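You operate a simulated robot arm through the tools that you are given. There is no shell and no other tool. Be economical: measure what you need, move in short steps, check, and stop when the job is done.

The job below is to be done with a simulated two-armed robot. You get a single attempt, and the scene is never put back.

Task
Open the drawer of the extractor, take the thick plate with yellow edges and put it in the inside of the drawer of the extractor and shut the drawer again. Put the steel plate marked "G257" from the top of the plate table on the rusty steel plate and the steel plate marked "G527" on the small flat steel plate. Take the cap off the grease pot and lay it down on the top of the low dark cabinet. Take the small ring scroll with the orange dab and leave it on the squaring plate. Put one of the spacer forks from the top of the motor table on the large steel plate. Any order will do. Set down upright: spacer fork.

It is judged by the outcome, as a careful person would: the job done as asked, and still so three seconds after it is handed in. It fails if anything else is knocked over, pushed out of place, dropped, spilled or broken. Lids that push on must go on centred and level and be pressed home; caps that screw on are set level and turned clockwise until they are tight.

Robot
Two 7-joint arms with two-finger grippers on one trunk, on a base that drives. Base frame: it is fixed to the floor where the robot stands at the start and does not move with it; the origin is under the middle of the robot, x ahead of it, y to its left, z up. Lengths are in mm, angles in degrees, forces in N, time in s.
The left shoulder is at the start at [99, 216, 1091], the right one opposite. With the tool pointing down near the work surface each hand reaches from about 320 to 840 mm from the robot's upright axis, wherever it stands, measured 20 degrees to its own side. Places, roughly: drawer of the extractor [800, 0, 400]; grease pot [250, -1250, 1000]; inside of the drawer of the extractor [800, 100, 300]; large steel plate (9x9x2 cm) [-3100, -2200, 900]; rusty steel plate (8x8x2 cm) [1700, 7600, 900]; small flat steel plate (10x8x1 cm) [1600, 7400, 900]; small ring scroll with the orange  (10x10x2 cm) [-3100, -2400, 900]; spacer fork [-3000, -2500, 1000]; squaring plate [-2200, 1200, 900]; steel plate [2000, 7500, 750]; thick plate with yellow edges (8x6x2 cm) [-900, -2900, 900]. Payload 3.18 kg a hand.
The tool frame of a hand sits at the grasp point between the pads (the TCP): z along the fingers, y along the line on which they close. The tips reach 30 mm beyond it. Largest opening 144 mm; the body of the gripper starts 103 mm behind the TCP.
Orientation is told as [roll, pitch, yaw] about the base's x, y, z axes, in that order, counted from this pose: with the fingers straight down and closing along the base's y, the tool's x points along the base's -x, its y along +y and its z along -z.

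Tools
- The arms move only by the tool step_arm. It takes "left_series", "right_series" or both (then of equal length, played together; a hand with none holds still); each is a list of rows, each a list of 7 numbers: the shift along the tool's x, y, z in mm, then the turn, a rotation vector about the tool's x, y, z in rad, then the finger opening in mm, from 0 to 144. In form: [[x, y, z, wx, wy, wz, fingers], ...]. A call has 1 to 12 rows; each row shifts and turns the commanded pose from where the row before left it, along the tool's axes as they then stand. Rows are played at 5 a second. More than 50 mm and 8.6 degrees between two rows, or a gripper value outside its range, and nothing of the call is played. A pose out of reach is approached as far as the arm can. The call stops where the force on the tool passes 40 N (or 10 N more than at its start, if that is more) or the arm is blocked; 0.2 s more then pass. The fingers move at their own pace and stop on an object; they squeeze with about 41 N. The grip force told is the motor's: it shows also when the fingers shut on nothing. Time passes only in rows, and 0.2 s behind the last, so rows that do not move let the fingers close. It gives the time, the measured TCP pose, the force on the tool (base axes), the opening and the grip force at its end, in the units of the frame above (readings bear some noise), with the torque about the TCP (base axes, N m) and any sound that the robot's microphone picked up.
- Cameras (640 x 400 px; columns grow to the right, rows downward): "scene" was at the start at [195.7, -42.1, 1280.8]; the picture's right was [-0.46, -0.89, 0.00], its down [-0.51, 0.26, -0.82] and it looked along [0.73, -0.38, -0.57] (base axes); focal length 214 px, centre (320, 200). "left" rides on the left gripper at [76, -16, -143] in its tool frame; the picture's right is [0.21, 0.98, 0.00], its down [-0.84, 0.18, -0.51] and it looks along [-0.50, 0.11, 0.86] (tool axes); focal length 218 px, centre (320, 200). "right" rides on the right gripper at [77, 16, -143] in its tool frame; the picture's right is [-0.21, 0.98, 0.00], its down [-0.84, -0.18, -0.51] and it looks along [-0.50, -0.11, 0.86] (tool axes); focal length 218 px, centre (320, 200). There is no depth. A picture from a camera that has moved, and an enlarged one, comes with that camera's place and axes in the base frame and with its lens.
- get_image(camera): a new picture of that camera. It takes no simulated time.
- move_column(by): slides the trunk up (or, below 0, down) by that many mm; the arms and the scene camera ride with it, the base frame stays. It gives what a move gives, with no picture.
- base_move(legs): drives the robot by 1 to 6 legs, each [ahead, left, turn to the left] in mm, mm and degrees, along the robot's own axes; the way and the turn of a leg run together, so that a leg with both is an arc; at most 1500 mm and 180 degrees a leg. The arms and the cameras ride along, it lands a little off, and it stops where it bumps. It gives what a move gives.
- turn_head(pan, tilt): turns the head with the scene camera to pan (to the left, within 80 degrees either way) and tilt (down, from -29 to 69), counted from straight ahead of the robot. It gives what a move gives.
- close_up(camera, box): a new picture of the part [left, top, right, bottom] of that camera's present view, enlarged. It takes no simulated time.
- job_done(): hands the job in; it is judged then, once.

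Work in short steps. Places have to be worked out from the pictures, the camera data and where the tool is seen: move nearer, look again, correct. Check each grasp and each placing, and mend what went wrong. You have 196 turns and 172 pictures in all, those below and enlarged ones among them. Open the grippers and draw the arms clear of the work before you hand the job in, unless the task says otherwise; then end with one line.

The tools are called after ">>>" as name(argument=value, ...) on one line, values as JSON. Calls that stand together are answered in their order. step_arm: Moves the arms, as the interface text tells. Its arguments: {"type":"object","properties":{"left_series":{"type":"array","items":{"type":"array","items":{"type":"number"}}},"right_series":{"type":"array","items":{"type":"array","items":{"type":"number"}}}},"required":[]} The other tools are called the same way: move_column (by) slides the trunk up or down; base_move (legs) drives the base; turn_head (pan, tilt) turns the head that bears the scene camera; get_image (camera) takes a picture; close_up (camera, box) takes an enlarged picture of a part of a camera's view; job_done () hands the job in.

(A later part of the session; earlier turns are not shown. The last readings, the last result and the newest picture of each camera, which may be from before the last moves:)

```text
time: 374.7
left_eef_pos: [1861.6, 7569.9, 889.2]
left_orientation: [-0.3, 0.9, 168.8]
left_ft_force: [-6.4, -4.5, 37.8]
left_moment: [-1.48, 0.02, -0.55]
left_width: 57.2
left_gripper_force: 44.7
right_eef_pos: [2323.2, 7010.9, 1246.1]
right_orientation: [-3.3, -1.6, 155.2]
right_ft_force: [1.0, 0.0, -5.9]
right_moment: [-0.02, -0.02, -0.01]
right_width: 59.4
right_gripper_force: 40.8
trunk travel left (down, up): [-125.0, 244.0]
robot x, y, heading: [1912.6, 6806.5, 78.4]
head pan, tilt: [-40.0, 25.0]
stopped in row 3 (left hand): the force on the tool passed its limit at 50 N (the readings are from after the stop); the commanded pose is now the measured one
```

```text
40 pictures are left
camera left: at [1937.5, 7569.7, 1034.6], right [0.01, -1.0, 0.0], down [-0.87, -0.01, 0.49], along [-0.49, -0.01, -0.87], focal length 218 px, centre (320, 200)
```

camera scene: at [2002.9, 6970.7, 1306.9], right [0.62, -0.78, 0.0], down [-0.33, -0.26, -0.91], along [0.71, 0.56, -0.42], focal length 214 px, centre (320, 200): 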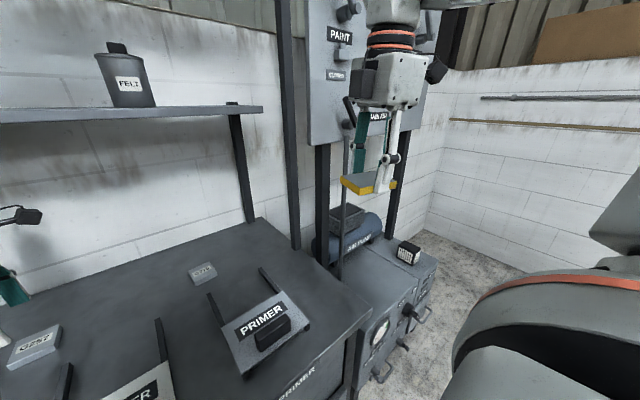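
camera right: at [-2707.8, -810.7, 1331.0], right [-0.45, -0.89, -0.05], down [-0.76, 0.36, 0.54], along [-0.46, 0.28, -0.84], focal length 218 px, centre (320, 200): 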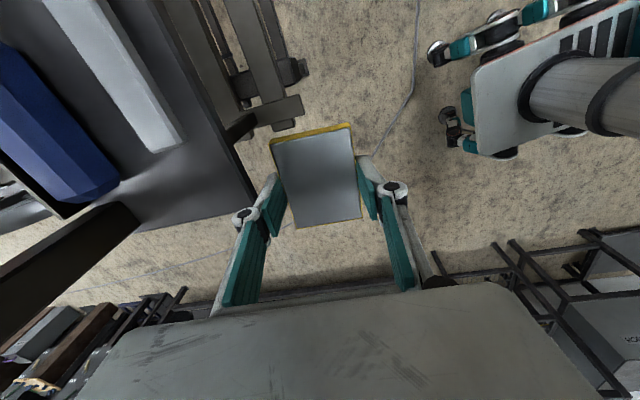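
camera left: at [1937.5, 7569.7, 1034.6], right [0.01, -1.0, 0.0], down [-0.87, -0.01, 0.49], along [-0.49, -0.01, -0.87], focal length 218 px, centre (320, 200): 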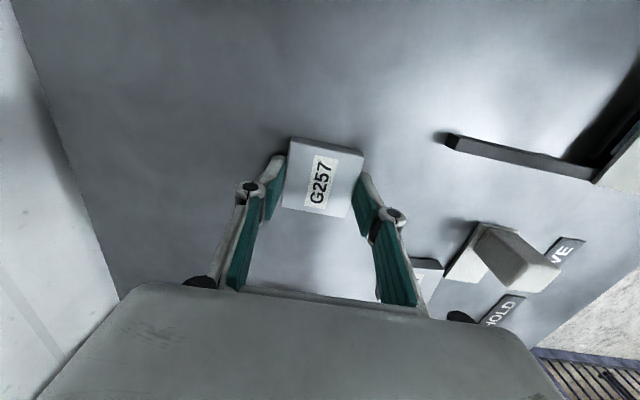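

The tips touch the table (≈859) and the fingers are already on the plate. Close and lift.

>>> step_arm(left_series=[[0, 0, -4, 0, 0, 0, 40], [0, 0, 0, 0, 0, 0, 40], [0, 0, -20, 0, 0, 0, 40], [0, 0, -30, 0, 0, 0, 40]])

>>> get_image(camera="left")

```text
time: 375.7
left_eef_pos: [1861.1, 7571.0, 932.9]
left_orientation: [0.5, 0.5, 168.5]
left_ft_force: [1.2, -0.8, -3.7]
left_moment: [0.09, 0.02, -0.02]
left_width: 57.4
left_gripper_force: 40.3
right_eef_pos: [2324.0, 7014.9, 1245.9]
right_orientation: [-3.2, -1.5, 155.3]
right_ft_force: [-0.6, -1.7, -7.0]
right_moment: [0.1, 0.0, 0.02]
right_width: 59.8
right_gripper_force: 40.9
trunk travel left (down, up): [-125.0, 244.0]
robot x, y, heading: [1909.8, 6808.1, 78.3]
head pan, tilt: [-40.0, 25.0]
```

```text
39 pictures are left
camera left: at [1937.8, 7573.0, 1077.4], right [0.01, -1.0, 0.01], down [-0.87, 0.0, 0.5], along [-0.5, -0.02, -0.87], focal length 218 px, centre (320, 200)
```

left: 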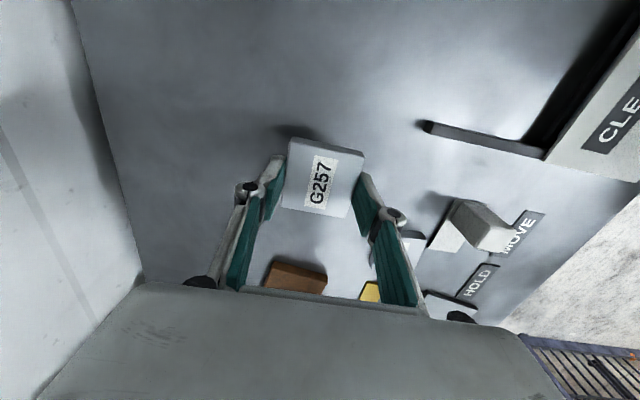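

G257 held. Look at the forearm vs the post before moving left.

>>> turn_head(pan=25, tilt=35)

>>> get_image(camera="scene")

```text
time: 377.0
left_eef_pos: [1860.8, 7572.9, 932.2]
left_orientation: [0.4, 0.7, 168.6]
left_ft_force: [1.0, 0.0, -3.8]
left_moment: [0.04, -0.03, 0.0]
left_width: 57.4
left_gripper_force: 41.1
right_eef_pos: [2323.2, 7016.9, 1245.1]
right_orientation: [-3.0, -1.6, 155.2]
right_ft_force: [-0.2, 0.4, -5.9]
right_moment: [-0.02, 0.01, 0.05]
right_width: 59.6
right_gripper_force: 41.0
trunk travel left (down, up): [-125.0, 244.0]
robot x, y, heading: [1907.1, 6808.8, 78.3]
head pan, tilt: [25.0, 35.0]
```

```text
38 pictures are left
camera scene: at [1922.8, 7060.3, 1222.3], right [0.97, 0.23, 0.0], down [0.13, -0.56, -0.82], along [-0.19, 0.8, -0.57], focal length 214 px, centre (320, 200)
```

scene: 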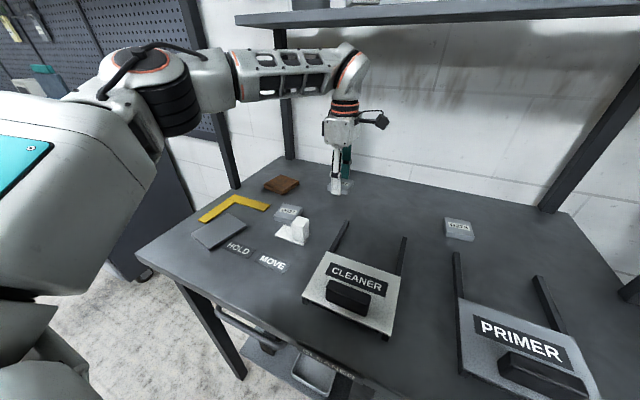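

The forearm would come near the post if I shift the base, so instead I nudge the base 28 mm ahead and swing the arm left, which turns the forearm away from the post.

>>> step_arm(left_series=[[0, 0, -25, 0, 0, 0, 40]])

>>> base_move(legs=[[26, 0, 0]])

>>> step_arm(left_series=[[-30, 6, 0, 0, 0, 0, 40], [-30, 6, 0, 0, 0, 0, 40], [-30, 6, 0, 0, 0, 0, 40], [-30, 6, 0, 0, 0, 0, 40], [-30, 5, 0, 0, 0, 0, 40], [-30, 4, 0, 0, 0, 0, 40]])

>>> get_image(camera="left")

>>> get_image(camera="scene")

```text
time: 377.4
left_eef_pos: [1862.3, 7572.6, 959.0]
left_orientation: [0.2, 0.6, 168.6]
left_ft_force: [0.4, 0.5, -3.3]
left_moment: [0.02, 0.0, 0.0]
left_width: 57.5
left_gripper_force: 41.1
right_eef_pos: [2324.2, 7015.0, 1246.4]
right_orientation: [-3.2, -1.5, 155.1]
right_ft_force: [-0.1, -1.1, -5.7]
right_moment: [0.06, 0.03, -0.01]
right_width: 59.4
right_gripper_force: 41.2
trunk travel left (down, up): [-125.0, 244.0]
robot x, y, heading: [1911.1, 6807.3, 78.0]
head pan, tilt: [25.0, 35.0]
```

```text
time: 378.2
left_eef_pos: [1867.2, 7598.2, 959.6]
left_orientation: [0.5, 0.7, 168.6]
left_ft_force: [0.4, -0.7, -4.5]
left_moment: [0.01, 0.01, 0.0]
left_width: 57.3
left_gripper_force: 40.8
right_eef_pos: [2329.1, 7040.6, 1245.9]
right_orientation: [-3.3, -1.5, 155.1]
right_ft_force: [0.0, 0.5, -6.4]
right_moment: [-0.01, -0.01, 0.0]
right_width: 59.2
right_gripper_force: 41.1
trunk travel left (down, up): [-125.0, 244.0]
robot x, y, heading: [1911.9, 6834.3, 78.4]
head pan, tilt: [25.0, 35.0]
```

```text
time: 379.6
left_eef_pos: [1682.7, 7601.8, 955.4]
left_orientation: [0.5, 0.7, 168.6]
left_ft_force: [-1.3, -0.3, -4.3]
left_moment: [0.01, 0.01, 0.01]
left_width: 57.4
left_gripper_force: 41.4
right_eef_pos: [2328.1, 7041.8, 1245.7]
right_orientation: [-3.1, -1.5, 155.1]
right_ft_force: [-0.3, -0.5, -5.2]
right_moment: [-0.02, -0.05, -0.02]
right_width: 59.5
right_gripper_force: 41.0
trunk travel left (down, up): [-125.0, 244.0]
robot x, y, heading: [1916.1, 6832.5, 78.5]
head pan, tilt: [25.0, 35.0]
```

```text
37 pictures are left
camera left: at [1760.0, 7603.8, 1099.6], right [0.01, -1.0, 0.01], down [-0.87, 0.0, 0.5], along [-0.5, -0.01, -0.87], focal length 218 px, centre (320, 200)
```

left: 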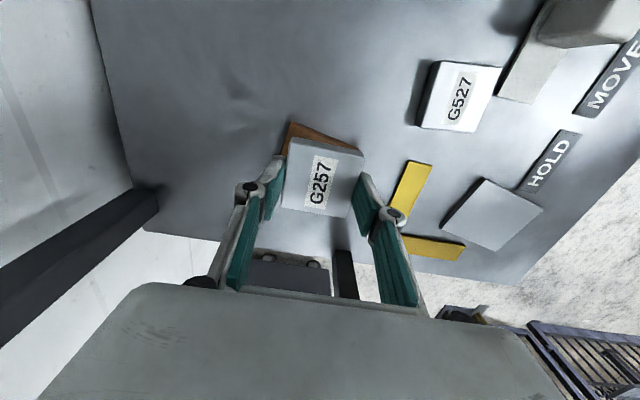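

```text
36 pictures are left
camera scene: at [1927.3, 7085.0, 1222.4], right [0.97, 0.23, 0.0], down [0.13, -0.56, -0.82], along [-0.19, 0.8, -0.57], focal length 214 px, centre (320, 200)
```

scene: 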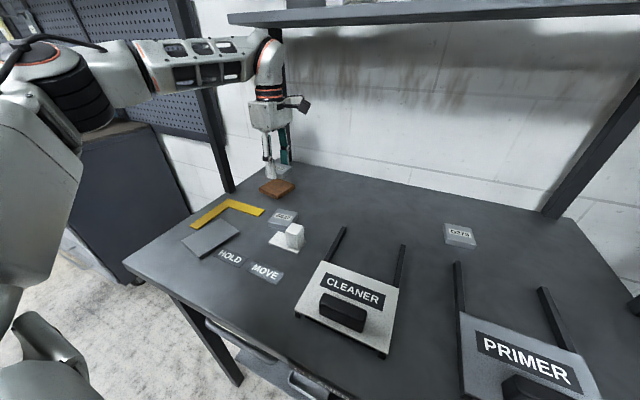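

Good. Rusty plate lies ~11 mm further along tool −x. Shift and lower to contact.

>>> step_arm(left_series=[[-11, -2, 20, 0, 0, 0, 40], [0, 0, 16, 0, 0, 0, 40], [0, 0, 3, 0, 0, 0, 40], [0, 0, 2, 0, 0, 0, 40]])

>>> close_up(camera="scene", box=[235, 110, 331, 210])

```text
time: 380.6
left_eef_pos: [1674.1, 7605.8, 913.7]
left_orientation: [0.5, 0.7, 168.5]
left_ft_force: [-0.1, 0.2, -4.0]
left_moment: [0.0, 0.03, 0.0]
left_width: 57.7
left_gripper_force: 40.9
right_eef_pos: [2328.1, 7040.8, 1245.2]
right_orientation: [-3.0, -1.5, 155.1]
right_ft_force: [-0.4, -0.1, -5.6]
right_moment: [0.01, -0.01, -0.01]
right_width: 59.4
right_gripper_force: 40.9
trunk travel left (down, up): [-125.0, 244.0]
robot x, y, heading: [1913.3, 6831.0, 78.3]
head pan, tilt: [25.0, 35.0]
```

```text
4.00 times, centred on (283, 160) of scene
camera zoom: at [1928.0, 7085.2, 1222.3], right [0.97, 0.23, 0.0], down [0.13, -0.56, -0.82], along [-0.19, 0.8, -0.57], focal length 858 px, centre (468, 360)
```

zoom: 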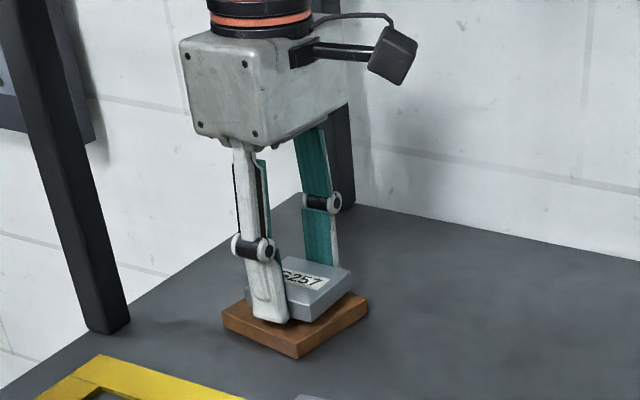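

Centred. Final steps to contact.

>>> step_arm(left_series=[[0, 0, 2, 0, 0, 0, 40], [0, 0, 2, 0, 0, 0, 40], [0, 0, 2, 0, 0, 0, 40]])

```text
time: 381.4
left_eef_pos: [1674.9, 7606.3, 908.2]
left_orientation: [0.5, 0.7, 168.5]
left_ft_force: [-0.6, 0.0, -4.2]
left_moment: [0.0, -0.02, -0.01]
left_width: 57.6
left_gripper_force: 40.9
right_eef_pos: [2328.6, 7042.2, 1245.5]
right_orientation: [-3.0, -1.4, 155.1]
right_ft_force: [-0.3, -0.7, -5.1]
right_moment: [-0.03, -0.02, -0.02]
right_width: 59.7
right_gripper_force: 41.0
trunk travel left (down, up): [-125.0, 244.0]
robot x, y, heading: [1913.4, 6834.7, 78.4]
head pan, tilt: [25.0, 35.0]
```

>>> step_arm(left_series=[[0, 0, 2, 0, 0, 0, 40], [0, 0, 2, 0, 0, 0, 40], [0, 0, 1.5, 0, 0, 0, 40]])

```text
time: 382.2
left_eef_pos: [1674.3, 7604.9, 905.1]
left_orientation: [0.4, 0.6, 168.6]
left_ft_force: [0.2, -0.1, -2.1]
left_moment: [0.07, -0.03, -0.02]
left_width: 57.4
left_gripper_force: 41.1
right_eef_pos: [2329.3, 7041.9, 1245.3]
right_orientation: [-3.0, -1.5, 155.1]
right_ft_force: [-0.3, -1.2, -5.3]
right_moment: [-0.04, -0.01, 0.02]
right_width: 59.5
right_gripper_force: 41.5
trunk travel left (down, up): [-125.0, 244.0]
robot x, y, heading: [1914.4, 6837.2, 78.2]
head pan, tilt: [25.0, 35.0]
```

Contact. Release and rise.

>>> step_arm(left_series=[[0, 0, 1, 0, 0, 0, 40], [0, 0, 0, 0, 0, 0, 80], [0, 0, 0, 0, 0, 0, 80], [0, 0, -25, 0, 0, 0, 80], [0, 0, -40, 0, 0, 0, 90], [0, 0, -40, 0, 0, 0, 90]])

>>> get_image(camera="left")

```text
time: 383.6
left_eef_pos: [1675.7, 7604.5, 1009.0]
left_orientation: [0.4, 0.6, 168.6]
left_ft_force: [-0.4, 0.8, -0.3]
left_moment: [0.0, 0.02, 0.0]
left_width: 89.9
left_gripper_force: 0.2
right_eef_pos: [2328.6, 7040.3, 1247.0]
right_orientation: [-3.0, -1.6, 155.0]
right_ft_force: [0.2, -0.1, -6.6]
right_moment: [0.0, 0.0, 0.0]
right_width: 59.5
right_gripper_force: 40.6
trunk travel left (down, up): [-125.0, 244.0]
robot x, y, heading: [1913.6, 6835.2, 78.0]
head pan, tilt: [25.0, 35.0]
```

```text
34 pictures are left
camera left: at [1751.2, 7606.7, 1152.8], right [0.01, -1.0, 0.01], down [-0.87, 0.0, 0.5], along [-0.5, -0.01, -0.87], focal length 218 px, centre (320, 200)
```

left: 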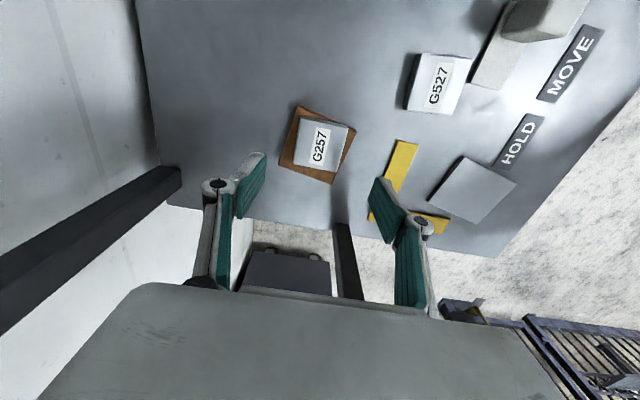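

G257 sits on the rusty plate. Now G527 at (1743,7473): a white block is close on its south side, so I will grip along x (yaw ≈86°). Retract and rotate the left hand.

>>> step_arm(left_series=[[30, 13, -5, 0, 0, 0, 100], [30, 13, -5, 0, 0, 0, 100], [30, 13, -5, 0, 0, 0, 100], [30, 13, -5, 0, 0, 0, 100], [30, 13, -5, 0, 0, 0, 100], [30, 13, -5, 0, 0, 0, 100], [30, 13, -5, 0, 0, 0, 100], [30, 13, -5, 0, 0, 0, 100]])

>>> step_arm(left_series=[[0, 0, 0, 0, 0, 0.143, 100], [0, 0, 0, 0, 0, 0.143, 100], [0, 0, 0, 0, 0, 0.143, 100], [0, 0, 0, 0, 0, 0.143, 100], [0, 0, 0, 0, 0, 0.143, 100], [0, 0, 0, 0, 0, 0.143, 100], [0, 0, 0, 0, 0, 0.143, 100], [0, 0, 0, 0, 0, 0.143, 100], [0, 0, 0, 0, 0, 0.143, 100], [0, 0, 0, 0, 0, 0.143, 100]])

>>> base_move(legs=[[-9, 146, 0]])

>>> get_image(camera="left")

```text
time: 385.4
left_eef_pos: [1887.3, 7455.1, 1050.4]
left_orientation: [0.5, 0.7, 168.6]
left_ft_force: [0.5, -0.5, 0.0]
left_moment: [0.03, 0.0, 0.01]
left_width: 100.0
left_gripper_force: 0.1
right_eef_pos: [2329.4, 7040.3, 1246.8]
right_orientation: [-3.2, -1.5, 155.0]
right_ft_force: [1.4, -0.2, -5.4]
right_moment: [0.0, 0.05, 0.02]
right_width: 59.4
right_gripper_force: 40.3
trunk travel left (down, up): [-125.0, 244.0]
robot x, y, heading: [1909.5, 6833.4, 78.2]
head pan, tilt: [25.0, 35.0]
```

```text
time: 387.6
left_eef_pos: [1887.4, 7456.3, 1050.6]
left_orientation: [-0.5, 0.4, 86.6]
left_ft_force: [-0.7, -0.4, -0.2]
left_moment: [0.0, 0.03, -0.03]
left_width: 100.3
left_gripper_force: 0.0
right_eef_pos: [2328.4, 7040.8, 1246.6]
right_orientation: [-3.1, -1.5, 155.1]
right_ft_force: [0.1, 0.9, -5.9]
right_moment: [-0.04, 0.02, 0.04]
right_width: 59.5
right_gripper_force: 41.1
trunk travel left (down, up): [-125.0, 244.0]
robot x, y, heading: [1915.1, 6831.8, 78.3]
head pan, tilt: [25.0, 35.0]
```

```text
time: 389.6
left_eef_pos: [1746.7, 7477.4, 1050.4]
left_orientation: [-0.6, 0.5, 86.5]
left_ft_force: [-0.6, 0.3, 0.1]
left_moment: [0.03, 0.02, 0.01]
left_width: 100.0
left_gripper_force: 0.0
right_eef_pos: [2186.6, 7060.7, 1245.2]
right_orientation: [-3.1, -1.5, 155.0]
right_ft_force: [0.4, 0.5, -5.1]
right_moment: [-0.03, -0.01, -0.04]
right_width: 59.7
right_gripper_force: 41.2
trunk travel left (down, up): [-125.0, 244.0]
robot x, y, heading: [1773.2, 6851.1, 78.1]
head pan, tilt: [25.0, 35.0]
```

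```text
33 pictures are left
camera left: at [1756.1, 7400.5, 1195.4], right [-0.99, -0.15, -0.01], down [-0.13, 0.86, 0.5], along [-0.07, 0.49, -0.87], focal length 218 px, centre (320, 200)
```

left: 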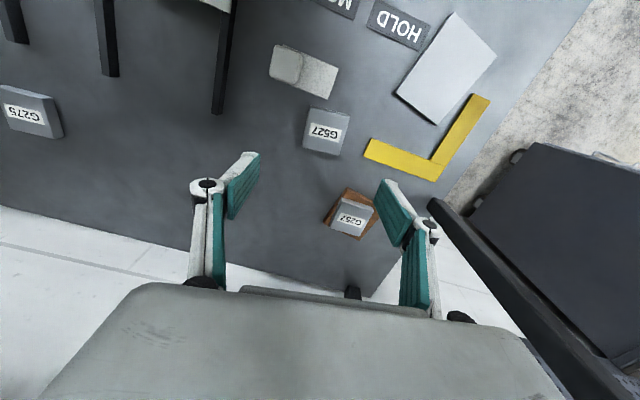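

G527 is nearly under the hand; correct 10 mm, descend to TCP ≈893 and grip.

>>> step_arm(left_series=[[1, 10, 35, 0, 0, 0, 90], [0, 0, 40, 0, 0, 0, 90], [0, 0, 40, 0, 0, 0, 90], [0, 0, 30, 0, 0, 0, 90], [0, 0, 10, 0, 0, 0, 90]])

>>> get_image(camera="left")

```text
time: 390.8
left_eef_pos: [1739.5, 7474.9, 895.9]
left_orientation: [-0.6, 0.6, 86.5]
left_ft_force: [0.0, 0.0, 0.0]
left_moment: [-0.01, 0.0, -0.01]
left_width: 90.2
left_gripper_force: 0.0
right_eef_pos: [2186.7, 7059.9, 1245.7]
right_orientation: [-3.1, -1.5, 155.0]
right_ft_force: [0.0, 0.6, -5.2]
right_moment: [-0.01, 0.0, 0.0]
right_width: 59.4
right_gripper_force: 40.8
trunk travel left (down, up): [-125.0, 244.0]
robot x, y, heading: [1774.9, 6853.8, 78.3]
head pan, tilt: [25.0, 35.0]
```

```text
32 pictures are left
camera left: at [1748.8, 7397.7, 1039.7], right [-0.99, -0.15, -0.01], down [-0.13, 0.86, 0.5], along [-0.07, 0.49, -0.87], focal length 218 px, centre (320, 200)
```

left: 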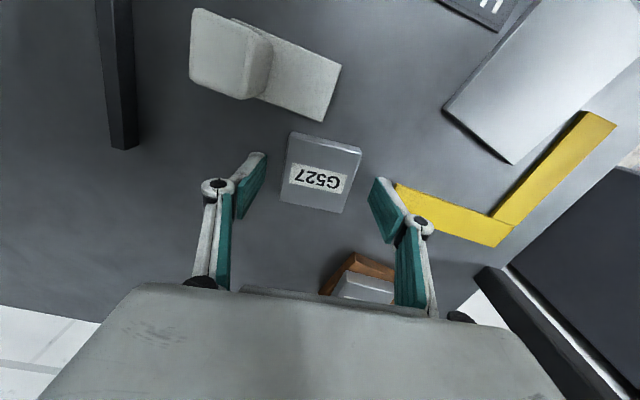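

Centred between the fingers. Close and lift.

>>> step_arm(left_series=[[0, 0, 0, 0, 0, 0, 40], [0, 0, 0, 0, 0, 0, 40], [0, 0, -15, 0, 0, 0, 40], [0, 0, -40, 0, 0, 0, 40], [0, 0, -20, 0, 0, 0, 40]])

>>> get_image(camera="left")

```text
time: 391.9
left_eef_pos: [1737.1, 7475.6, 971.3]
left_orientation: [-0.6, 0.6, 86.5]
left_ft_force: [0.0, 0.6, -3.9]
left_moment: [-0.02, 0.0, 0.02]
left_width: 57.7
left_gripper_force: 40.8
right_eef_pos: [2187.6, 7060.3, 1244.9]
right_orientation: [-3.0, -1.5, 155.0]
right_ft_force: [-0.5, 0.7, -6.2]
right_moment: [0.0, 0.02, 0.01]
right_width: 59.5
right_gripper_force: 41.0
trunk travel left (down, up): [-125.0, 244.0]
robot x, y, heading: [1776.4, 6852.4, 77.9]
head pan, tilt: [25.0, 35.0]
```

```text
31 pictures are left
camera left: at [1746.7, 7398.2, 1114.9], right [-0.99, -0.15, -0.01], down [-0.13, 0.86, 0.5], along [-0.07, 0.49, -0.87], focal length 218 px, centre (320, 200)
```

left: 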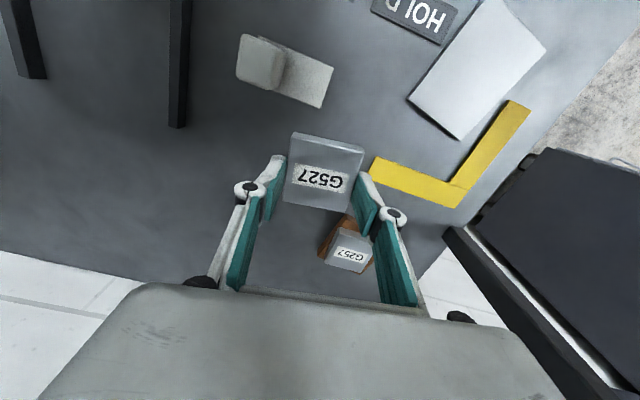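

Small flat plate centre ≈(1599,7370). Carry G527 over it and lower.

>>> step_arm(left_series=[[23, 26, 0, 0, 0, 0, 40], [23, 26, 0, 0, 0, 0, 40], [23, 26, 0, 0, 0, 0, 40], [23, 26, 0, 0, 0, 0, 40], [22, 27, 0, 0, 0, 0, 40], [0, 0, 30, 0, 0, 0, 40]])

>>> get_image(camera="left")

>>> get_image(camera="scene")

```text
time: 393.4
left_eef_pos: [1601.8, 7371.0, 939.4]
left_orientation: [-0.6, 0.6, 86.6]
left_ft_force: [0.6, 0.1, -4.8]
left_moment: [0.01, 0.01, 0.0]
left_width: 57.6
left_gripper_force: 41.0
right_eef_pos: [2186.4, 7061.9, 1245.3]
right_orientation: [-2.8, -1.5, 155.0]
right_ft_force: [0.3, 0.5, -6.3]
right_moment: [-0.05, 0.0, 0.0]
right_width: 59.7
right_gripper_force: 41.0
trunk travel left (down, up): [-125.0, 244.0]
robot x, y, heading: [1773.3, 6854.0, 78.0]
head pan, tilt: [25.0, 35.0]
```

```text
30 pictures are left
camera left: at [1610.6, 7295.5, 1084.1], right [-0.99, -0.15, -0.01], down [-0.13, 0.86, 0.5], along [-0.07, 0.49, -0.87], focal length 218 px, centre (320, 200)
```

left: 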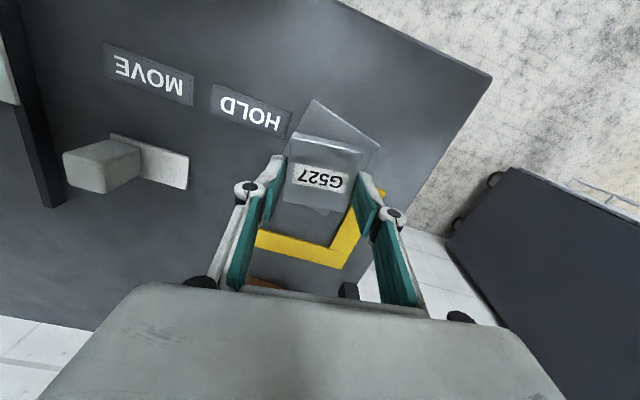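

```text
29 pictures are left
camera scene: at [1786.5, 7107.1, 1221.6], right [0.97, 0.23, 0.0], down [0.13, -0.56, -0.82], along [-0.19, 0.8, -0.57], focal length 214 px, centre (320, 200)
```

scene: 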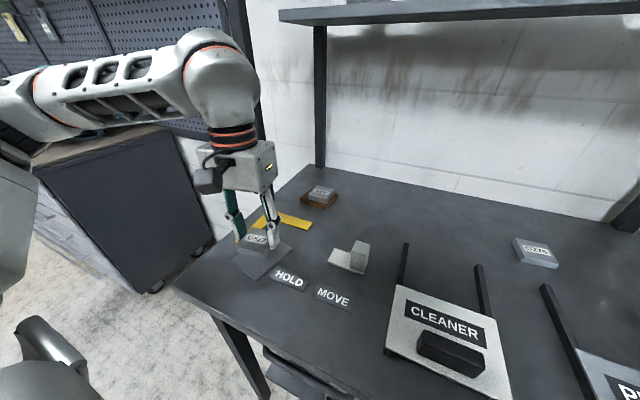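

Nearly centred; shift 7 mm and lower to contact.

>>> step_arm(left_series=[[0, 7, 15, 0, 0, 0, 40], [0, 0, 11, 0, 0, 0, 40], [0, 0, 2, 0, 0, 0, 40], [0, 0, 2, 0, 0, 0, 40]])

>>> step_arm(left_series=[[0, 0, 2, 0, 0, 0, 40], [0, 0, 2, 0, 0, 0, 40]])

```text
time: 394.4
left_eef_pos: [1592.8, 7370.5, 910.7]
left_orientation: [-0.6, 0.7, 86.6]
left_ft_force: [-0.6, 0.4, -4.1]
left_moment: [-0.02, -0.02, 0.02]
left_width: 57.5
left_gripper_force: 41.3
right_eef_pos: [2186.1, 7061.1, 1245.7]
right_orientation: [-3.1, -1.4, 154.9]
right_ft_force: [-0.4, -0.6, -5.8]
right_moment: [-0.01, 0.03, -0.03]
right_width: 59.4
right_gripper_force: 40.8
trunk travel left (down, up): [-125.0, 244.0]
robot x, y, heading: [1772.8, 6856.0, 78.1]
head pan, tilt: [25.0, 35.0]
```

```text
time: 394.9
left_eef_pos: [1594.9, 7370.8, 905.6]
left_orientation: [-0.5, 0.5, 86.5]
left_ft_force: [0.0, 0.7, -4.2]
left_moment: [-0.01, -0.01, -0.02]
left_width: 57.6
left_gripper_force: 40.9
right_eef_pos: [2187.0, 7060.3, 1246.0]
right_orientation: [-3.0, -1.5, 155.1]
right_ft_force: [0.2, 0.3, -5.8]
right_moment: [-0.07, 0.01, 0.0]
right_width: 59.5
right_gripper_force: 41.2
trunk travel left (down, up): [-125.0, 244.0]
robot x, y, heading: [1772.2, 6854.1, 78.2]
head pan, tilt: [25.0, 35.0]
```

>>> step_arm(left_series=[[0, 0, 2, 0, 0, 0, 40], [0, 0, 2, 0, 0, 0, 40], [0, 0, 1.5, 0, 0, 0, 40]])

```text
time: 395.8
left_eef_pos: [1593.3, 7369.9, 903.8]
left_orientation: [-0.7, 0.2, 86.6]
left_ft_force: [-4.4, 3.3, 17.8]
left_moment: [-0.54, 0.58, -0.16]
left_width: 57.5
left_gripper_force: 41.2
right_eef_pos: [2187.2, 7060.2, 1246.2]
right_orientation: [-3.1, -1.4, 155.1]
right_ft_force: [-1.1, -0.1, -5.2]
right_moment: [-0.04, -0.04, -0.01]
right_width: 59.6
right_gripper_force: 41.4
trunk travel left (down, up): [-125.0, 244.0]
robot x, y, heading: [1775.5, 6855.1, 78.0]
head pan, tilt: [25.0, 35.0]
```

Contact; release and rise.

>>> step_arm(left_series=[[0, 0, -2, 0, 0, 0, 40], [0, 0, 0, 0, 0, 0, 82], [0, 0, 0, 0, 0, 0, 82], [0, 0, -25, 0, 0, 0, 82], [0, 0, -40, 0, 0, 0, 90], [0, 0, -40, 0, 0, 0, 90], [0, 0, -40, 0, 0, 0, 90], [0, 0, -40, 0, 0, 0, 90]])

>>> get_image(camera="left")

```text
time: 397.6
left_eef_pos: [1593.8, 7372.3, 1090.0]
left_orientation: [-0.5, 0.3, 86.5]
left_ft_force: [0.5, 0.7, 0.4]
left_moment: [0.05, 0.03, 0.03]
left_width: 90.0
left_gripper_force: 0.0
right_eef_pos: [2186.9, 7059.9, 1246.2]
right_orientation: [-3.0, -1.5, 155.0]
right_ft_force: [0.3, 0.0, -6.6]
right_moment: [0.02, 0.02, -0.01]
right_width: 59.5
right_gripper_force: 41.4
trunk travel left (down, up): [-125.0, 244.0]
robot x, y, heading: [1771.1, 6852.8, 78.0]
head pan, tilt: [25.0, 35.0]
```

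```text
28 pictures are left
camera left: at [1602.5, 7295.3, 1233.2], right [-0.99, -0.15, -0.01], down [-0.13, 0.86, 0.5], along [-0.07, 0.49, -0.87], focal length 218 px, centre (320, 200)
```

left: 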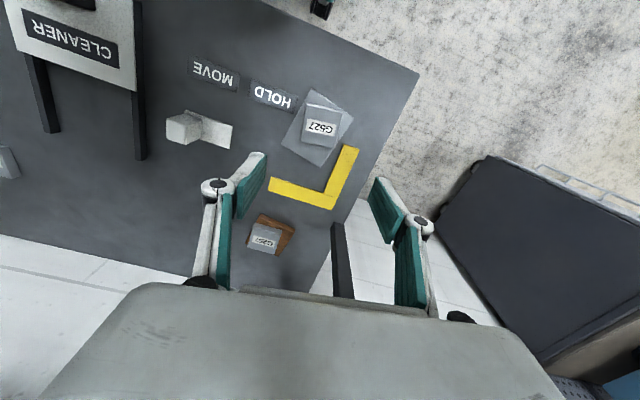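

Both marked plates are placed. Now the drawer. Raise the trunk, back away, and face south to find a way.

>>> move_column(by=240)

>>> base_move(legs=[[-450, 0, 0], [0, 0, 100], [0, 0, 92]])

>>> turn_head(pan=0, tilt=20)

>>> get_image(camera="scene")

```text
time: 400.1
left_eef_pos: [1592.1, 7372.3, 1327.5]
left_orientation: [-0.6, 0.5, 86.6]
left_ft_force: [0.1, -0.2, -0.1]
left_moment: [0.0, -0.02, -0.03]
left_width: 90.0
left_gripper_force: 0.2
right_eef_pos: [2186.3, 7061.0, 1484.7]
right_orientation: [-3.0, -1.5, 155.1]
right_ft_force: [-0.6, -0.1, -5.7]
right_moment: [-0.01, -0.02, -0.03]
right_width: 59.6
right_gripper_force: 41.3
trunk travel left (down, up): [-365.0, 4.0]
robot x, y, heading: [1772.3, 6855.6, 78.4]
head pan, tilt: [25.0, 35.0]
```

```text
time: 410.9
left_eef_pos: [1985.2, 5965.9, 1327.0]
left_orientation: [-0.5, 0.6, -78.8]
left_ft_force: [-0.2, 0.1, 0.0]
left_moment: [-0.03, 0.0, -0.02]
left_width: 89.9
left_gripper_force: 0.1
right_eef_pos: [1330.4, 6116.4, 1485.6]
right_orientation: [-3.2, -1.6, -10.5]
right_ft_force: [0.5, -0.1, -6.0]
right_moment: [0.01, 0.0, -0.01]
right_width: 59.5
right_gripper_force: 41.2
trunk travel left (down, up): [-365.0, 4.0]
robot x, y, heading: [1675.3, 6416.6, -87.2]
head pan, tilt: [25.0, 35.0]
```

```text
time: 411.8
left_eef_pos: [1985.2, 5966.6, 1327.9]
left_orientation: [-0.6, 0.6, -78.9]
left_ft_force: [0.1, -0.3, 0.4]
left_moment: [0.01, 0.01, -0.02]
left_width: 90.1
left_gripper_force: 0.1
right_eef_pos: [1329.0, 6117.9, 1485.7]
right_orientation: [-3.0, -1.6, -10.6]
right_ft_force: [0.7, 0.1, -6.5]
right_moment: [-0.01, 0.03, -0.01]
right_width: 59.6
right_gripper_force: 41.3
trunk travel left (down, up): [-365.0, 4.0]
robot x, y, heading: [1683.0, 6424.7, -87.5]
head pan, tilt: [0.0, 20.0]
```

```text
27 pictures are left
camera scene: at [1686.3, 6287.5, 1499.3], right [-1.0, -0.05, 0.0], down [-0.02, 0.34, -0.94], along [0.04, -0.94, -0.34], focal length 214 px, centre (320, 200)
```

scene: 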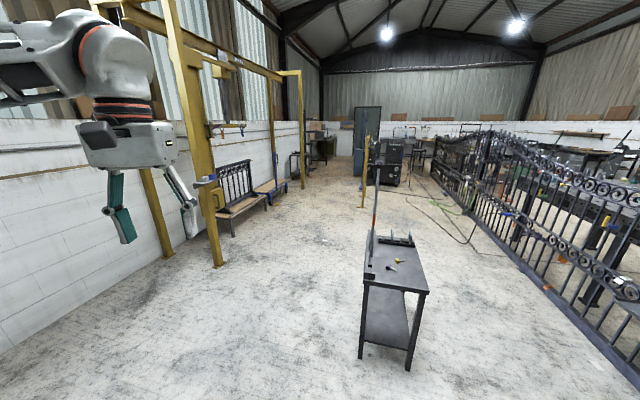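

There is an open aisle south. Drive along x≈1950 to y≈3100, then look.

>>> base_move(legs=[[0, 270, -2.5], [1450, 0, 0], [1450, 0, 0], [400, 0, 0]])

>>> get_image(camera="scene")

```text
time: 430.4
left_eef_pos: [2140.9, 2673.2, 1328.6]
left_orientation: [-0.6, 0.5, -83.6]
left_ft_force: [0.5, -0.3, 0.1]
left_moment: [0.02, 0.0, 0.02]
left_width: 89.9
left_gripper_force: 0.0
right_eef_pos: [1503.3, 2877.4, 1485.5]
right_orientation: [-3.1, -1.5, -15.1]
right_ft_force: [-0.3, -0.3, -5.9]
right_moment: [0.04, 0.0, -0.01]
right_width: 59.4
right_gripper_force: 41.4
trunk travel left (down, up): [-365.0, 4.0]
robot x, y, heading: [1876.5, 3154.2, -92.0]
head pan, tilt: [0.0, 20.0]
```

```text
26 pictures are left
camera scene: at [1871.0, 3016.9, 1499.3], right [-1.0, 0.03, 0.0], down [0.01, 0.34, -0.94], along [-0.03, -0.94, -0.34], focal length 214 px, centre (320, 200)
```

scene: 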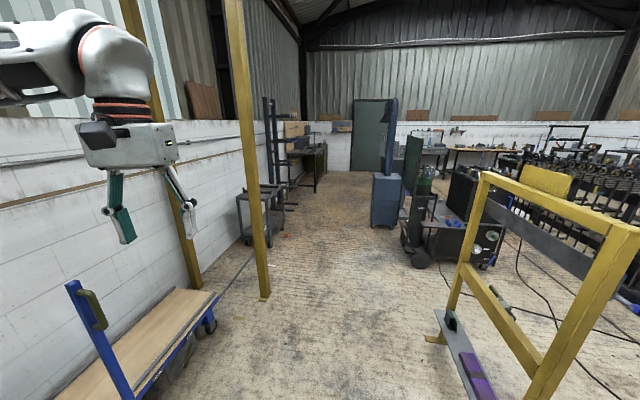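

Lane between yellow frame (x<983) and pillar (x≈2320): drive along x≈1560 down to y≈−750.

>>> base_move(legs=[[0, -316, 2], [1450, 0, 0], [1450, 0, 0], [1000, 0, 0]])

>>> turn_head(pan=-60, tilt=25)

>>> get_image(camera="scene")

```text
time: 452.0
left_eef_pos: [1813.1, -1182.4, 1328.0]
left_orientation: [-0.6, 0.6, -82.5]
left_ft_force: [0.8, 1.2, -0.5]
left_moment: [0.05, 0.0, 0.03]
left_width: 89.9
left_gripper_force: 0.0
right_eef_pos: [1169.8, -987.4, 1485.9]
right_orientation: [-3.1, -1.5, -14.0]
right_ft_force: [-0.5, -1.2, -6.7]
right_moment: [0.0, 0.0, 0.01]
right_width: 59.4
right_gripper_force: 41.2
trunk travel left (down, up): [-365.0, 4.0]
robot x, y, heading: [1534.8, -705.6, -90.9]
head pan, tilt: [0.0, 20.0]
```

```text
time: 453.3
left_eef_pos: [1813.2, -1181.5, 1327.2]
left_orientation: [-0.6, 0.4, -82.6]
left_ft_force: [0.3, -0.1, -1.4]
left_moment: [0.01, 0.03, -0.02]
left_width: 90.2
left_gripper_force: 0.1
right_eef_pos: [1170.4, -988.1, 1485.7]
right_orientation: [-3.1, -1.5, -14.1]
right_ft_force: [0.7, 0.4, -5.9]
right_moment: [0.02, -0.02, -0.02]
right_width: 59.9
right_gripper_force: 40.8
trunk travel left (down, up): [-365.0, 4.0]
robot x, y, heading: [1539.8, -707.3, -90.9]
head pan, tilt: [-60.0, 25.0]
```

```text
25 pictures are left
camera scene: at [1457.1, -793.7, 1491.2], right [-0.49, 0.87, 0.0], down [0.37, 0.21, -0.91], along [-0.79, -0.44, -0.42], focal length 214 px, centre (320, 200)
```

scene: 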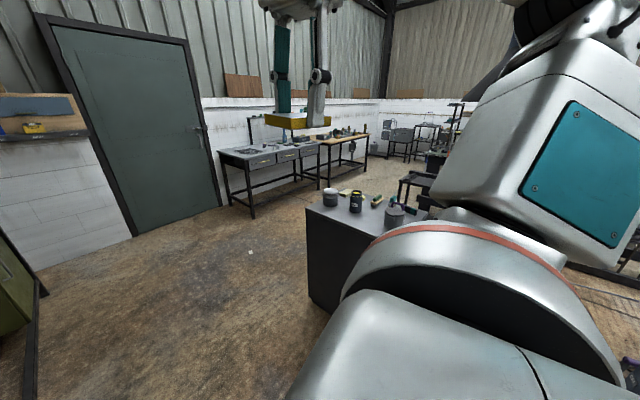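

Lower the trunk 200 and turn around to face the extractor (heading 90), then drive to in front of the drawer.

>>> move_column(by=-200)

>>> base_move(legs=[[0, 0, -90], [0, 0, -89], [0, 560, 0], [-120, 0, 0]])

>>> turn_head(pan=10, tilt=45)

>>> get_image(camera="scene")

```text
time: 455.5
left_eef_pos: [1814.0, -1180.6, 1129.6]
left_orientation: [-0.6, 0.4, -82.5]
left_ft_force: [0.2, -0.3, 0.4]
left_moment: [-0.03, 0.0, 0.0]
left_width: 89.9
left_gripper_force: 0.0
right_eef_pos: [1170.8, -985.8, 1286.9]
right_orientation: [-3.2, -1.6, -14.1]
right_ft_force: [-0.2, -0.1, -5.4]
right_moment: [0.01, -0.01, -0.01]
right_width: 59.5
right_gripper_force: 41.1
trunk travel left (down, up): [-165.0, 204.0]
robot x, y, heading: [1541.9, -706.5, -91.0]
head pan, tilt: [-60.0, 25.0]
```

```text
time: 469.2
left_eef_pos: [688.0, -389.6, 1128.0]
left_orientation: [-0.6, 0.6, 100.7]
left_ft_force: [0.5, -0.9, -0.4]
left_moment: [0.04, 0.01, -0.01]
left_width: 90.0
left_gripper_force: 0.1
right_eef_pos: [1342.3, -545.5, 1285.1]
right_orientation: [-3.0, -1.6, 169.2]
right_ft_force: [-0.3, 0.0, -5.3]
right_moment: [0.02, 0.01, 0.01]
right_width: 59.6
right_gripper_force: 40.6
trunk travel left (down, up): [-165.0, 204.0]
robot x, y, heading: [989.6, -843.8, 92.3]
head pan, tilt: [-60.0, 25.0]
```

```text
time: 470.6
left_eef_pos: [688.1, -389.1, 1127.4]
left_orientation: [-0.6, 0.5, 100.7]
left_ft_force: [-0.2, 0.1, 0.9]
left_moment: [0.04, 0.03, -0.01]
left_width: 90.1
left_gripper_force: 0.0
right_eef_pos: [1341.9, -543.1, 1286.7]
right_orientation: [-3.0, -1.5, 169.3]
right_ft_force: [-0.2, 0.6, -6.5]
right_moment: [-0.01, 0.01, -0.01]
right_width: 59.4
right_gripper_force: 40.4
trunk travel left (down, up): [-165.0, 204.0]
robot x, y, heading: [986.9, -847.1, 92.3]
head pan, tilt: [10.0, 45.0]
```

```text
24 pictures are left
camera scene: at [967.5, -641.1, 1254.4], right [0.98, 0.21, 0.0], down [0.15, -0.69, -0.71], along [-0.15, 0.69, -0.71], focal length 214 px, centre (320, 200)
```

scene: 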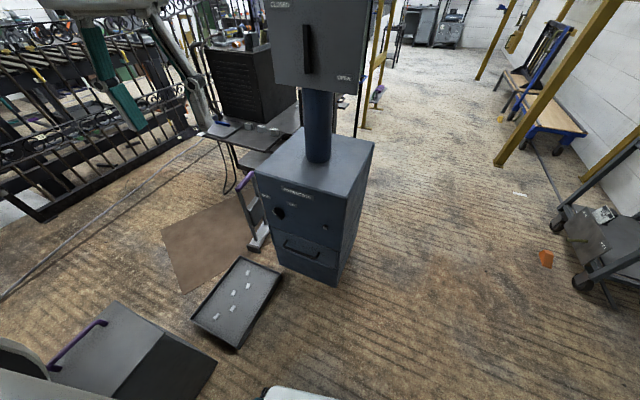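

Zoom on the drawer handle.

>>> close_up(camera="scene", box=[250, 165, 350, 290])

```text
3.20 times, centred on (300, 228) of scene
camera zoom: at [967.5, -641.1, 1254.4], right [0.98, 0.21, 0.0], down [0.15, -0.69, -0.71], along [-0.15, 0.69, -0.71], focal length 686 px, centre (384, 112)
```

zoom: 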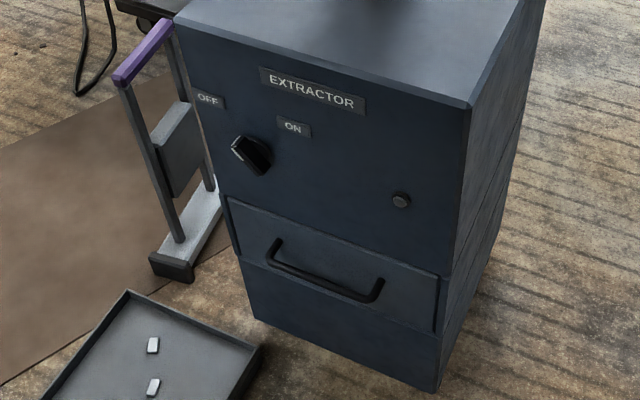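

Handle bar centre ≈(770,−140,379), extractor rotated so I should face heading 78°. Position the base, yaw the left hand to close along the pull direction, and lower the trunk.

>>> base_move(legs=[[0, 0, -14.3], [-44, 90, 0]])

>>> step_arm(left_series=[[0, 0, 0, 0, 0, -0.142, 90], [0, 0, 0, 0, 0, -0.142, 90], [0, 0, 0, 0, 0, -0.142, 90], [0, 0, 0, 0, 0, -0.142, 90], [0, 0, 0, 0, 0, -0.142, 90], [0, 0, 0, 0, 0, -0.142, 90], [0, 0, 0, 0, 0, -0.142, 90], [0, 0, 0, 0, 0, -0.142, 90], [0, 0, 0, 0, 0, -0.142, 90], [0, 0, 0, 0, 0, -0.142, 90]])

>>> move_column(by=-165)

>>> step_arm(left_series=[[0, 0, 45, 0, 0, 0, 90], [0, 0, 45, 0, 0, 0, 90], [0, 0, 45, 0, 0, 0, 90], [0, 0, 45, 0, 0, 0, 90], [0, 0, 45, 0, 0, 0, 90], [0, 0, 45, 0, 0, 0, 90], [0, 0, 45, 0.12, 0, 0, 90], [0, 0, 45, 0.12, 0, 0, 90], [0, 0, 0, 0.12, 0, 0, 90], [0, 0, 0, 0.12, 0, 0, 90], [0, 0, 0, 0.13, 0, 0, 90]])

```text
time: 472.9
left_eef_pos: [715.2, -353.0, 1128.7]
left_orientation: [-0.6, 0.5, 86.3]
left_ft_force: [-0.7, 0.1, -0.2]
left_moment: [-0.03, 0.01, 0.01]
left_width: 89.9
left_gripper_force: 0.0
right_eef_pos: [1310.2, -666.4, 1286.6]
right_orientation: [-3.0, -1.5, 154.9]
right_ft_force: [-0.5, 0.7, -6.0]
right_moment: [0.0, -0.04, 0.02]
right_width: 59.6
right_gripper_force: 41.2
trunk travel left (down, up): [-165.0, 204.0]
robot x, y, heading: [894.6, -873.7, 77.9]
head pan, tilt: [10.0, 45.0]
```

```text
time: 475.1
left_eef_pos: [716.6, -353.2, 1127.7]
left_orientation: [0.3, 0.7, 167.9]
left_ft_force: [0.0, -0.5, 0.2]
left_moment: [0.0, 0.0, 0.03]
left_width: 90.0
left_gripper_force: 0.1
right_eef_pos: [1310.5, -666.1, 1284.6]
right_orientation: [-3.0, -1.5, 154.8]
right_ft_force: [-0.3, 0.0, -5.6]
right_moment: [0.02, -0.02, -0.02]
right_width: 59.6
right_gripper_force: 41.1
trunk travel left (down, up): [-165.0, 204.0]
robot x, y, heading: [898.3, -871.5, 77.9]
head pan, tilt: [10.0, 45.0]
```

```text
time: 477.0
left_eef_pos: [715.9, -354.1, 964.0]
left_orientation: [0.3, 0.8, 167.7]
left_ft_force: [0.1, -0.9, 0.2]
left_moment: [0.04, -0.04, 0.0]
left_width: 89.9
left_gripper_force: 0.1
right_eef_pos: [1318.3, -628.7, 1109.1]
right_orientation: [3.2, -0.1, 154.7]
right_ft_force: [0.6, -0.4, -5.3]
right_moment: [0.08, 0.02, 0.0]
right_width: 59.3
right_gripper_force: 41.0
trunk travel left (down, up): [0.0, 369.0]
robot x, y, heading: [895.6, -869.6, 78.3]
head pan, tilt: [10.0, 45.0]
```

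```text
time: 479.4
left_eef_pos: [746.2, -250.5, 587.8]
left_orientation: [-26.2, 0.7, 167.4]
left_ft_force: [0.4, -0.6, 0.7]
left_moment: [0.01, -0.02, 0.02]
left_width: 89.8
left_gripper_force: 0.0
left hand out of reach, approached as far as the arm can: row 6, 7, 8, 9, 10, 11
right_eef_pos: [1317.9, -628.7, 1108.1]
right_orientation: [3.3, 0.0, 154.6]
right_ft_force: [-0.8, 0.1, -5.9]
right_moment: [-0.01, -0.02, 0.01]
right_width: 59.4
right_gripper_force: 40.9
trunk travel left (down, up): [0.0, 369.0]
robot x, y, heading: [897.1, -871.6, 77.9]
head pan, tilt: [10.0, 45.0]
```

The hand is at z 588, tilted 26°. Continue down along base z to see how low it gets.

>>> step_arm(left_series=[[0, 17.5, 36, 0, 0, 0, 90], [0, 17.5, 36, 0, 0, 0, 90], [0, 17.5, 36, 0, 0, 0, 90], [0, 17.5, 36, 0, 0, 0, 90], [0, 17.5, 36, 0, 0, 0, 90]])

>>> get_image(camera="scene")

```text
time: 480.6
left_eef_pos: [753.5, -222.6, 484.4]
left_orientation: [-24.4, 0.5, 167.6]
left_ft_force: [-0.5, 0.8, 0.6]
left_moment: [0.0, -0.04, 0.0]
left_width: 90.1
left_gripper_force: 0.0
left hand out of reach, approached as far as the arm can: row 2, 3, 4, 5
right_eef_pos: [1317.6, -629.3, 1108.2]
right_orientation: [3.3, -0.2, 154.7]
right_ft_force: [0.8, -0.3, -4.6]
right_moment: [0.0, 0.01, -0.01]
right_width: 59.7
right_gripper_force: 41.1
trunk travel left (down, up): [0.0, 369.0]
robot x, y, heading: [893.7, -871.0, 77.9]
head pan, tilt: [10.0, 45.0]
```

```text
22 pictures are left
camera scene: at [957.5, -508.6, 1046.4], right [1.0, -0.04, 0.0], down [-0.03, -0.71, -0.71], along [0.03, 0.71, -0.71], focal length 214 px, centre (320, 200)
```

scene: 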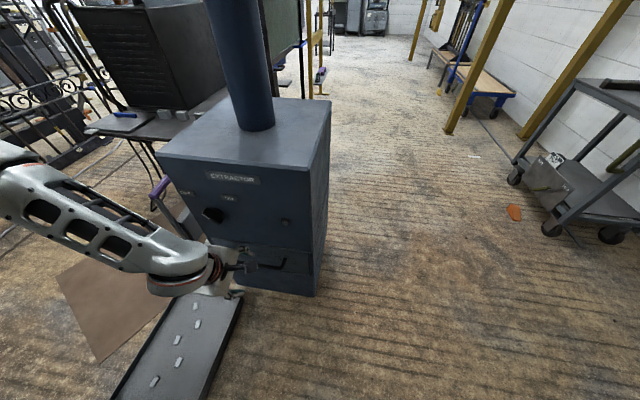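

It keeps going down with a forward drift. Continue a bit more.

>>> step_arm(left_series=[[0, 17.5, 36, 0, 0, 0, 70], [0, 17.5, 36, 0, 0, 0, 70], [0, 17.5, 36, 0, 0, 0, 70], [0, 8, 16, 0, 0, 0, 70]])

>>> close_up(camera="scene", box=[150, 160, 330, 310])

```text
time: 481.6
left_eef_pos: [752.5, -222.6, 483.3]
left_orientation: [-24.3, 0.5, 167.6]
left_ft_force: [0.3, 0.4, -0.3]
left_moment: [-0.01, -0.03, -0.01]
left_width: 70.2
left_gripper_force: 0.0
left hand out of reach, approached as far as the arm can: row 1, 2, 3, 4
right_eef_pos: [1318.5, -628.8, 1109.5]
right_orientation: [3.2, 0.0, 154.7]
right_ft_force: [-0.7, 0.5, -5.4]
right_moment: [0.0, 0.05, -0.05]
right_width: 59.7
right_gripper_force: 41.3
trunk travel left (down, up): [0.0, 369.0]
robot x, y, heading: [893.9, -873.0, 78.1]
head pan, tilt: [10.0, 45.0]
```

```text
2.67 times, centred on (240, 235) of scene
camera zoom: at [957.3, -508.5, 1046.4], right [1.0, -0.04, 0.0], down [-0.03, -0.71, -0.71], along [0.03, 0.71, -0.71], focal length 572 px, centre (533, 107)
```

zoom: 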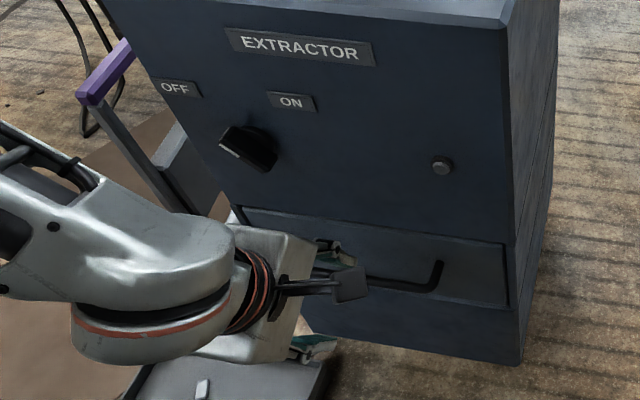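

The tilt limits the reach down. I undo the tilt (vertical hand) and try going down again.

>>> step_arm(left_series=[[0, 0, 0, -0.14, 0, 0, 70], [0, 0, 0, -0.14, 0, 0, 70], [0, 0, 0, -0.14, 0, 0, 70], [0, 0, 35, 0, 0, 0, 70], [0, 0, 35, 0, 0, 0, 70], [0, 0, 35, 0, 0, 0, 70]])

```text
time: 483.0
left_eef_pos: [753.7, -215.9, 378.7]
left_orientation: [-1.9, 0.7, 167.6]
left_ft_force: [0.5, -1.1, -0.5]
left_moment: [0.0, -0.04, 0.02]
left_width: 69.9
left_gripper_force: 0.1
right_eef_pos: [1318.4, -628.5, 1107.8]
right_orientation: [3.5, 0.0, 154.7]
right_ft_force: [0.1, 0.1, -5.3]
right_moment: [-0.02, -0.01, -0.02]
right_width: 59.4
right_gripper_force: 41.1
trunk travel left (down, up): [0.0, 369.0]
robot x, y, heading: [898.0, -871.1, 77.6]
head pan, tilt: [10.0, 45.0]
```

Vertical works (z 379). I will hook the bar from above with the closed fingers (closing along the bar). Raise, rotate the hand 90° and look.

>>> step_arm(left_series=[[0, 0, -45, 0.03, 0, 0.135, 40], [0, 0, -40, 0, 0, 0.143, 40], [0, 0, 0, 0, 0, 0.143, 30], [0, 0, 0, 0, 0, 0.143, 20], [0, 0, 0, 0, 0, 0.143, 10], [0, 0, 0, 0, 0, 0.143, 10], [0, 0, 0, 0, 0, 0.143, 10], [0, 0, 0, 0, 0, 0.143, 10], [0, 0, 0, 0, 0, 0.143, 10], [0, 0, 0, 0, 0, 0.143, 10], [0, 0, 0, 0, 0, 0.143, 10]])

>>> get_image(camera="left")

```text
time: 485.4
left_eef_pos: [751.1, -223.5, 463.4]
left_orientation: [-0.9, -3.8, 77.8]
left_ft_force: [0.1, -0.4, -0.3]
left_moment: [-0.02, 0.01, -0.03]
left_width: 10.3
left_gripper_force: 0.0
right_eef_pos: [1318.3, -628.3, 1109.9]
right_orientation: [3.3, 0.0, 154.7]
right_ft_force: [-0.7, -0.6, -7.0]
right_moment: [0.04, 0.02, 0.02]
right_width: 59.4
right_gripper_force: 41.1
trunk travel left (down, up): [0.0, 369.0]
robot x, y, heading: [891.4, -873.1, 77.8]
head pan, tilt: [10.0, 45.0]
```

```text
20 pictures are left
camera left: at [746.6, -310.5, 602.7], right [-1.0, 0.0, -0.03], down [-0.01, 0.83, 0.56], along [0.02, 0.56, -0.83], focal length 218 px, centre (320, 200)
```

left: 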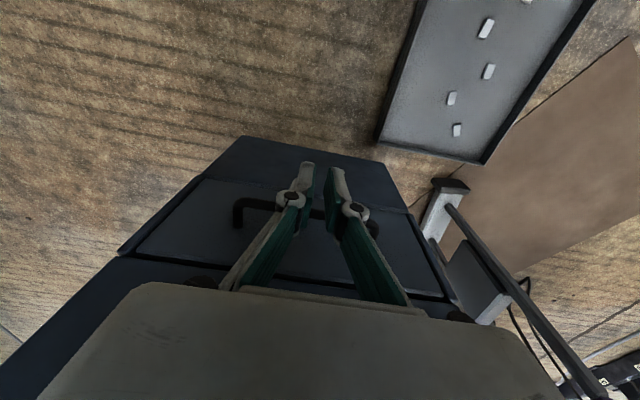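

Handle seen: bar from (858,−153) to (683,−121). Drive ahead 95 (and 20 right) and level the hand, then look again.

>>> base_move(legs=[[95, -20, 0]])

>>> step_arm(left_series=[[0, 0, 0, -0.068, 0, 0, 6], [0, 0, 0, 0, 0, 0, 6]])

>>> get_image(camera="left")

```text
time: 486.5
left_eef_pos: [778.4, -167.4, 460.5]
left_orientation: [-0.7, -1.7, 78.4]
left_ft_force: [0.5, -3.0, 2.0]
left_moment: [0.37, 0.06, 0.0]
left_width: 9.8
left_gripper_force: 0.1
right_eef_pos: [1348.0, -555.6, 1107.0]
right_orientation: [3.6, 0.0, 154.9]
right_ft_force: [-0.2, 0.0, -5.5]
right_moment: [0.05, -0.01, -0.01]
right_width: 59.5
right_gripper_force: 40.8
trunk travel left (down, up): [0.0, 369.0]
robot x, y, heading: [923.3, -803.3, 78.1]
head pan, tilt: [10.0, 45.0]
stopped in leg 1: the robot was blocked; the commanded pose is now the measured one
```

```text
time: 487.1
left_eef_pos: [778.0, -166.4, 459.6]
left_orientation: [3.3, -1.6, 78.4]
left_ft_force: [0.1, -3.4, -0.5]
left_moment: [0.23, -0.11, 0.04]
left_width: 5.8
left_gripper_force: 0.0
right_eef_pos: [1349.3, -555.9, 1107.6]
right_orientation: [3.6, 0.0, 154.9]
right_ft_force: [0.0, -1.2, -5.6]
right_moment: [0.02, 0.01, -0.02]
right_width: 59.3
right_gripper_force: 40.8
trunk travel left (down, up): [0.0, 369.0]
robot x, y, heading: [928.1, -797.3, 78.4]
head pan, tilt: [10.0, 45.0]
```

```text
19 pictures are left
camera left: at [785.3, -251.7, 601.3], right [-1.0, -0.01, 0.05], down [0.02, 0.84, 0.54], along [-0.05, 0.54, -0.84], focal length 218 px, centre (320, 200)
```

left: 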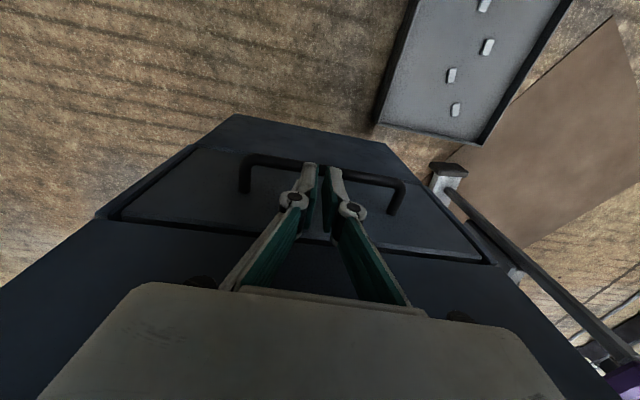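

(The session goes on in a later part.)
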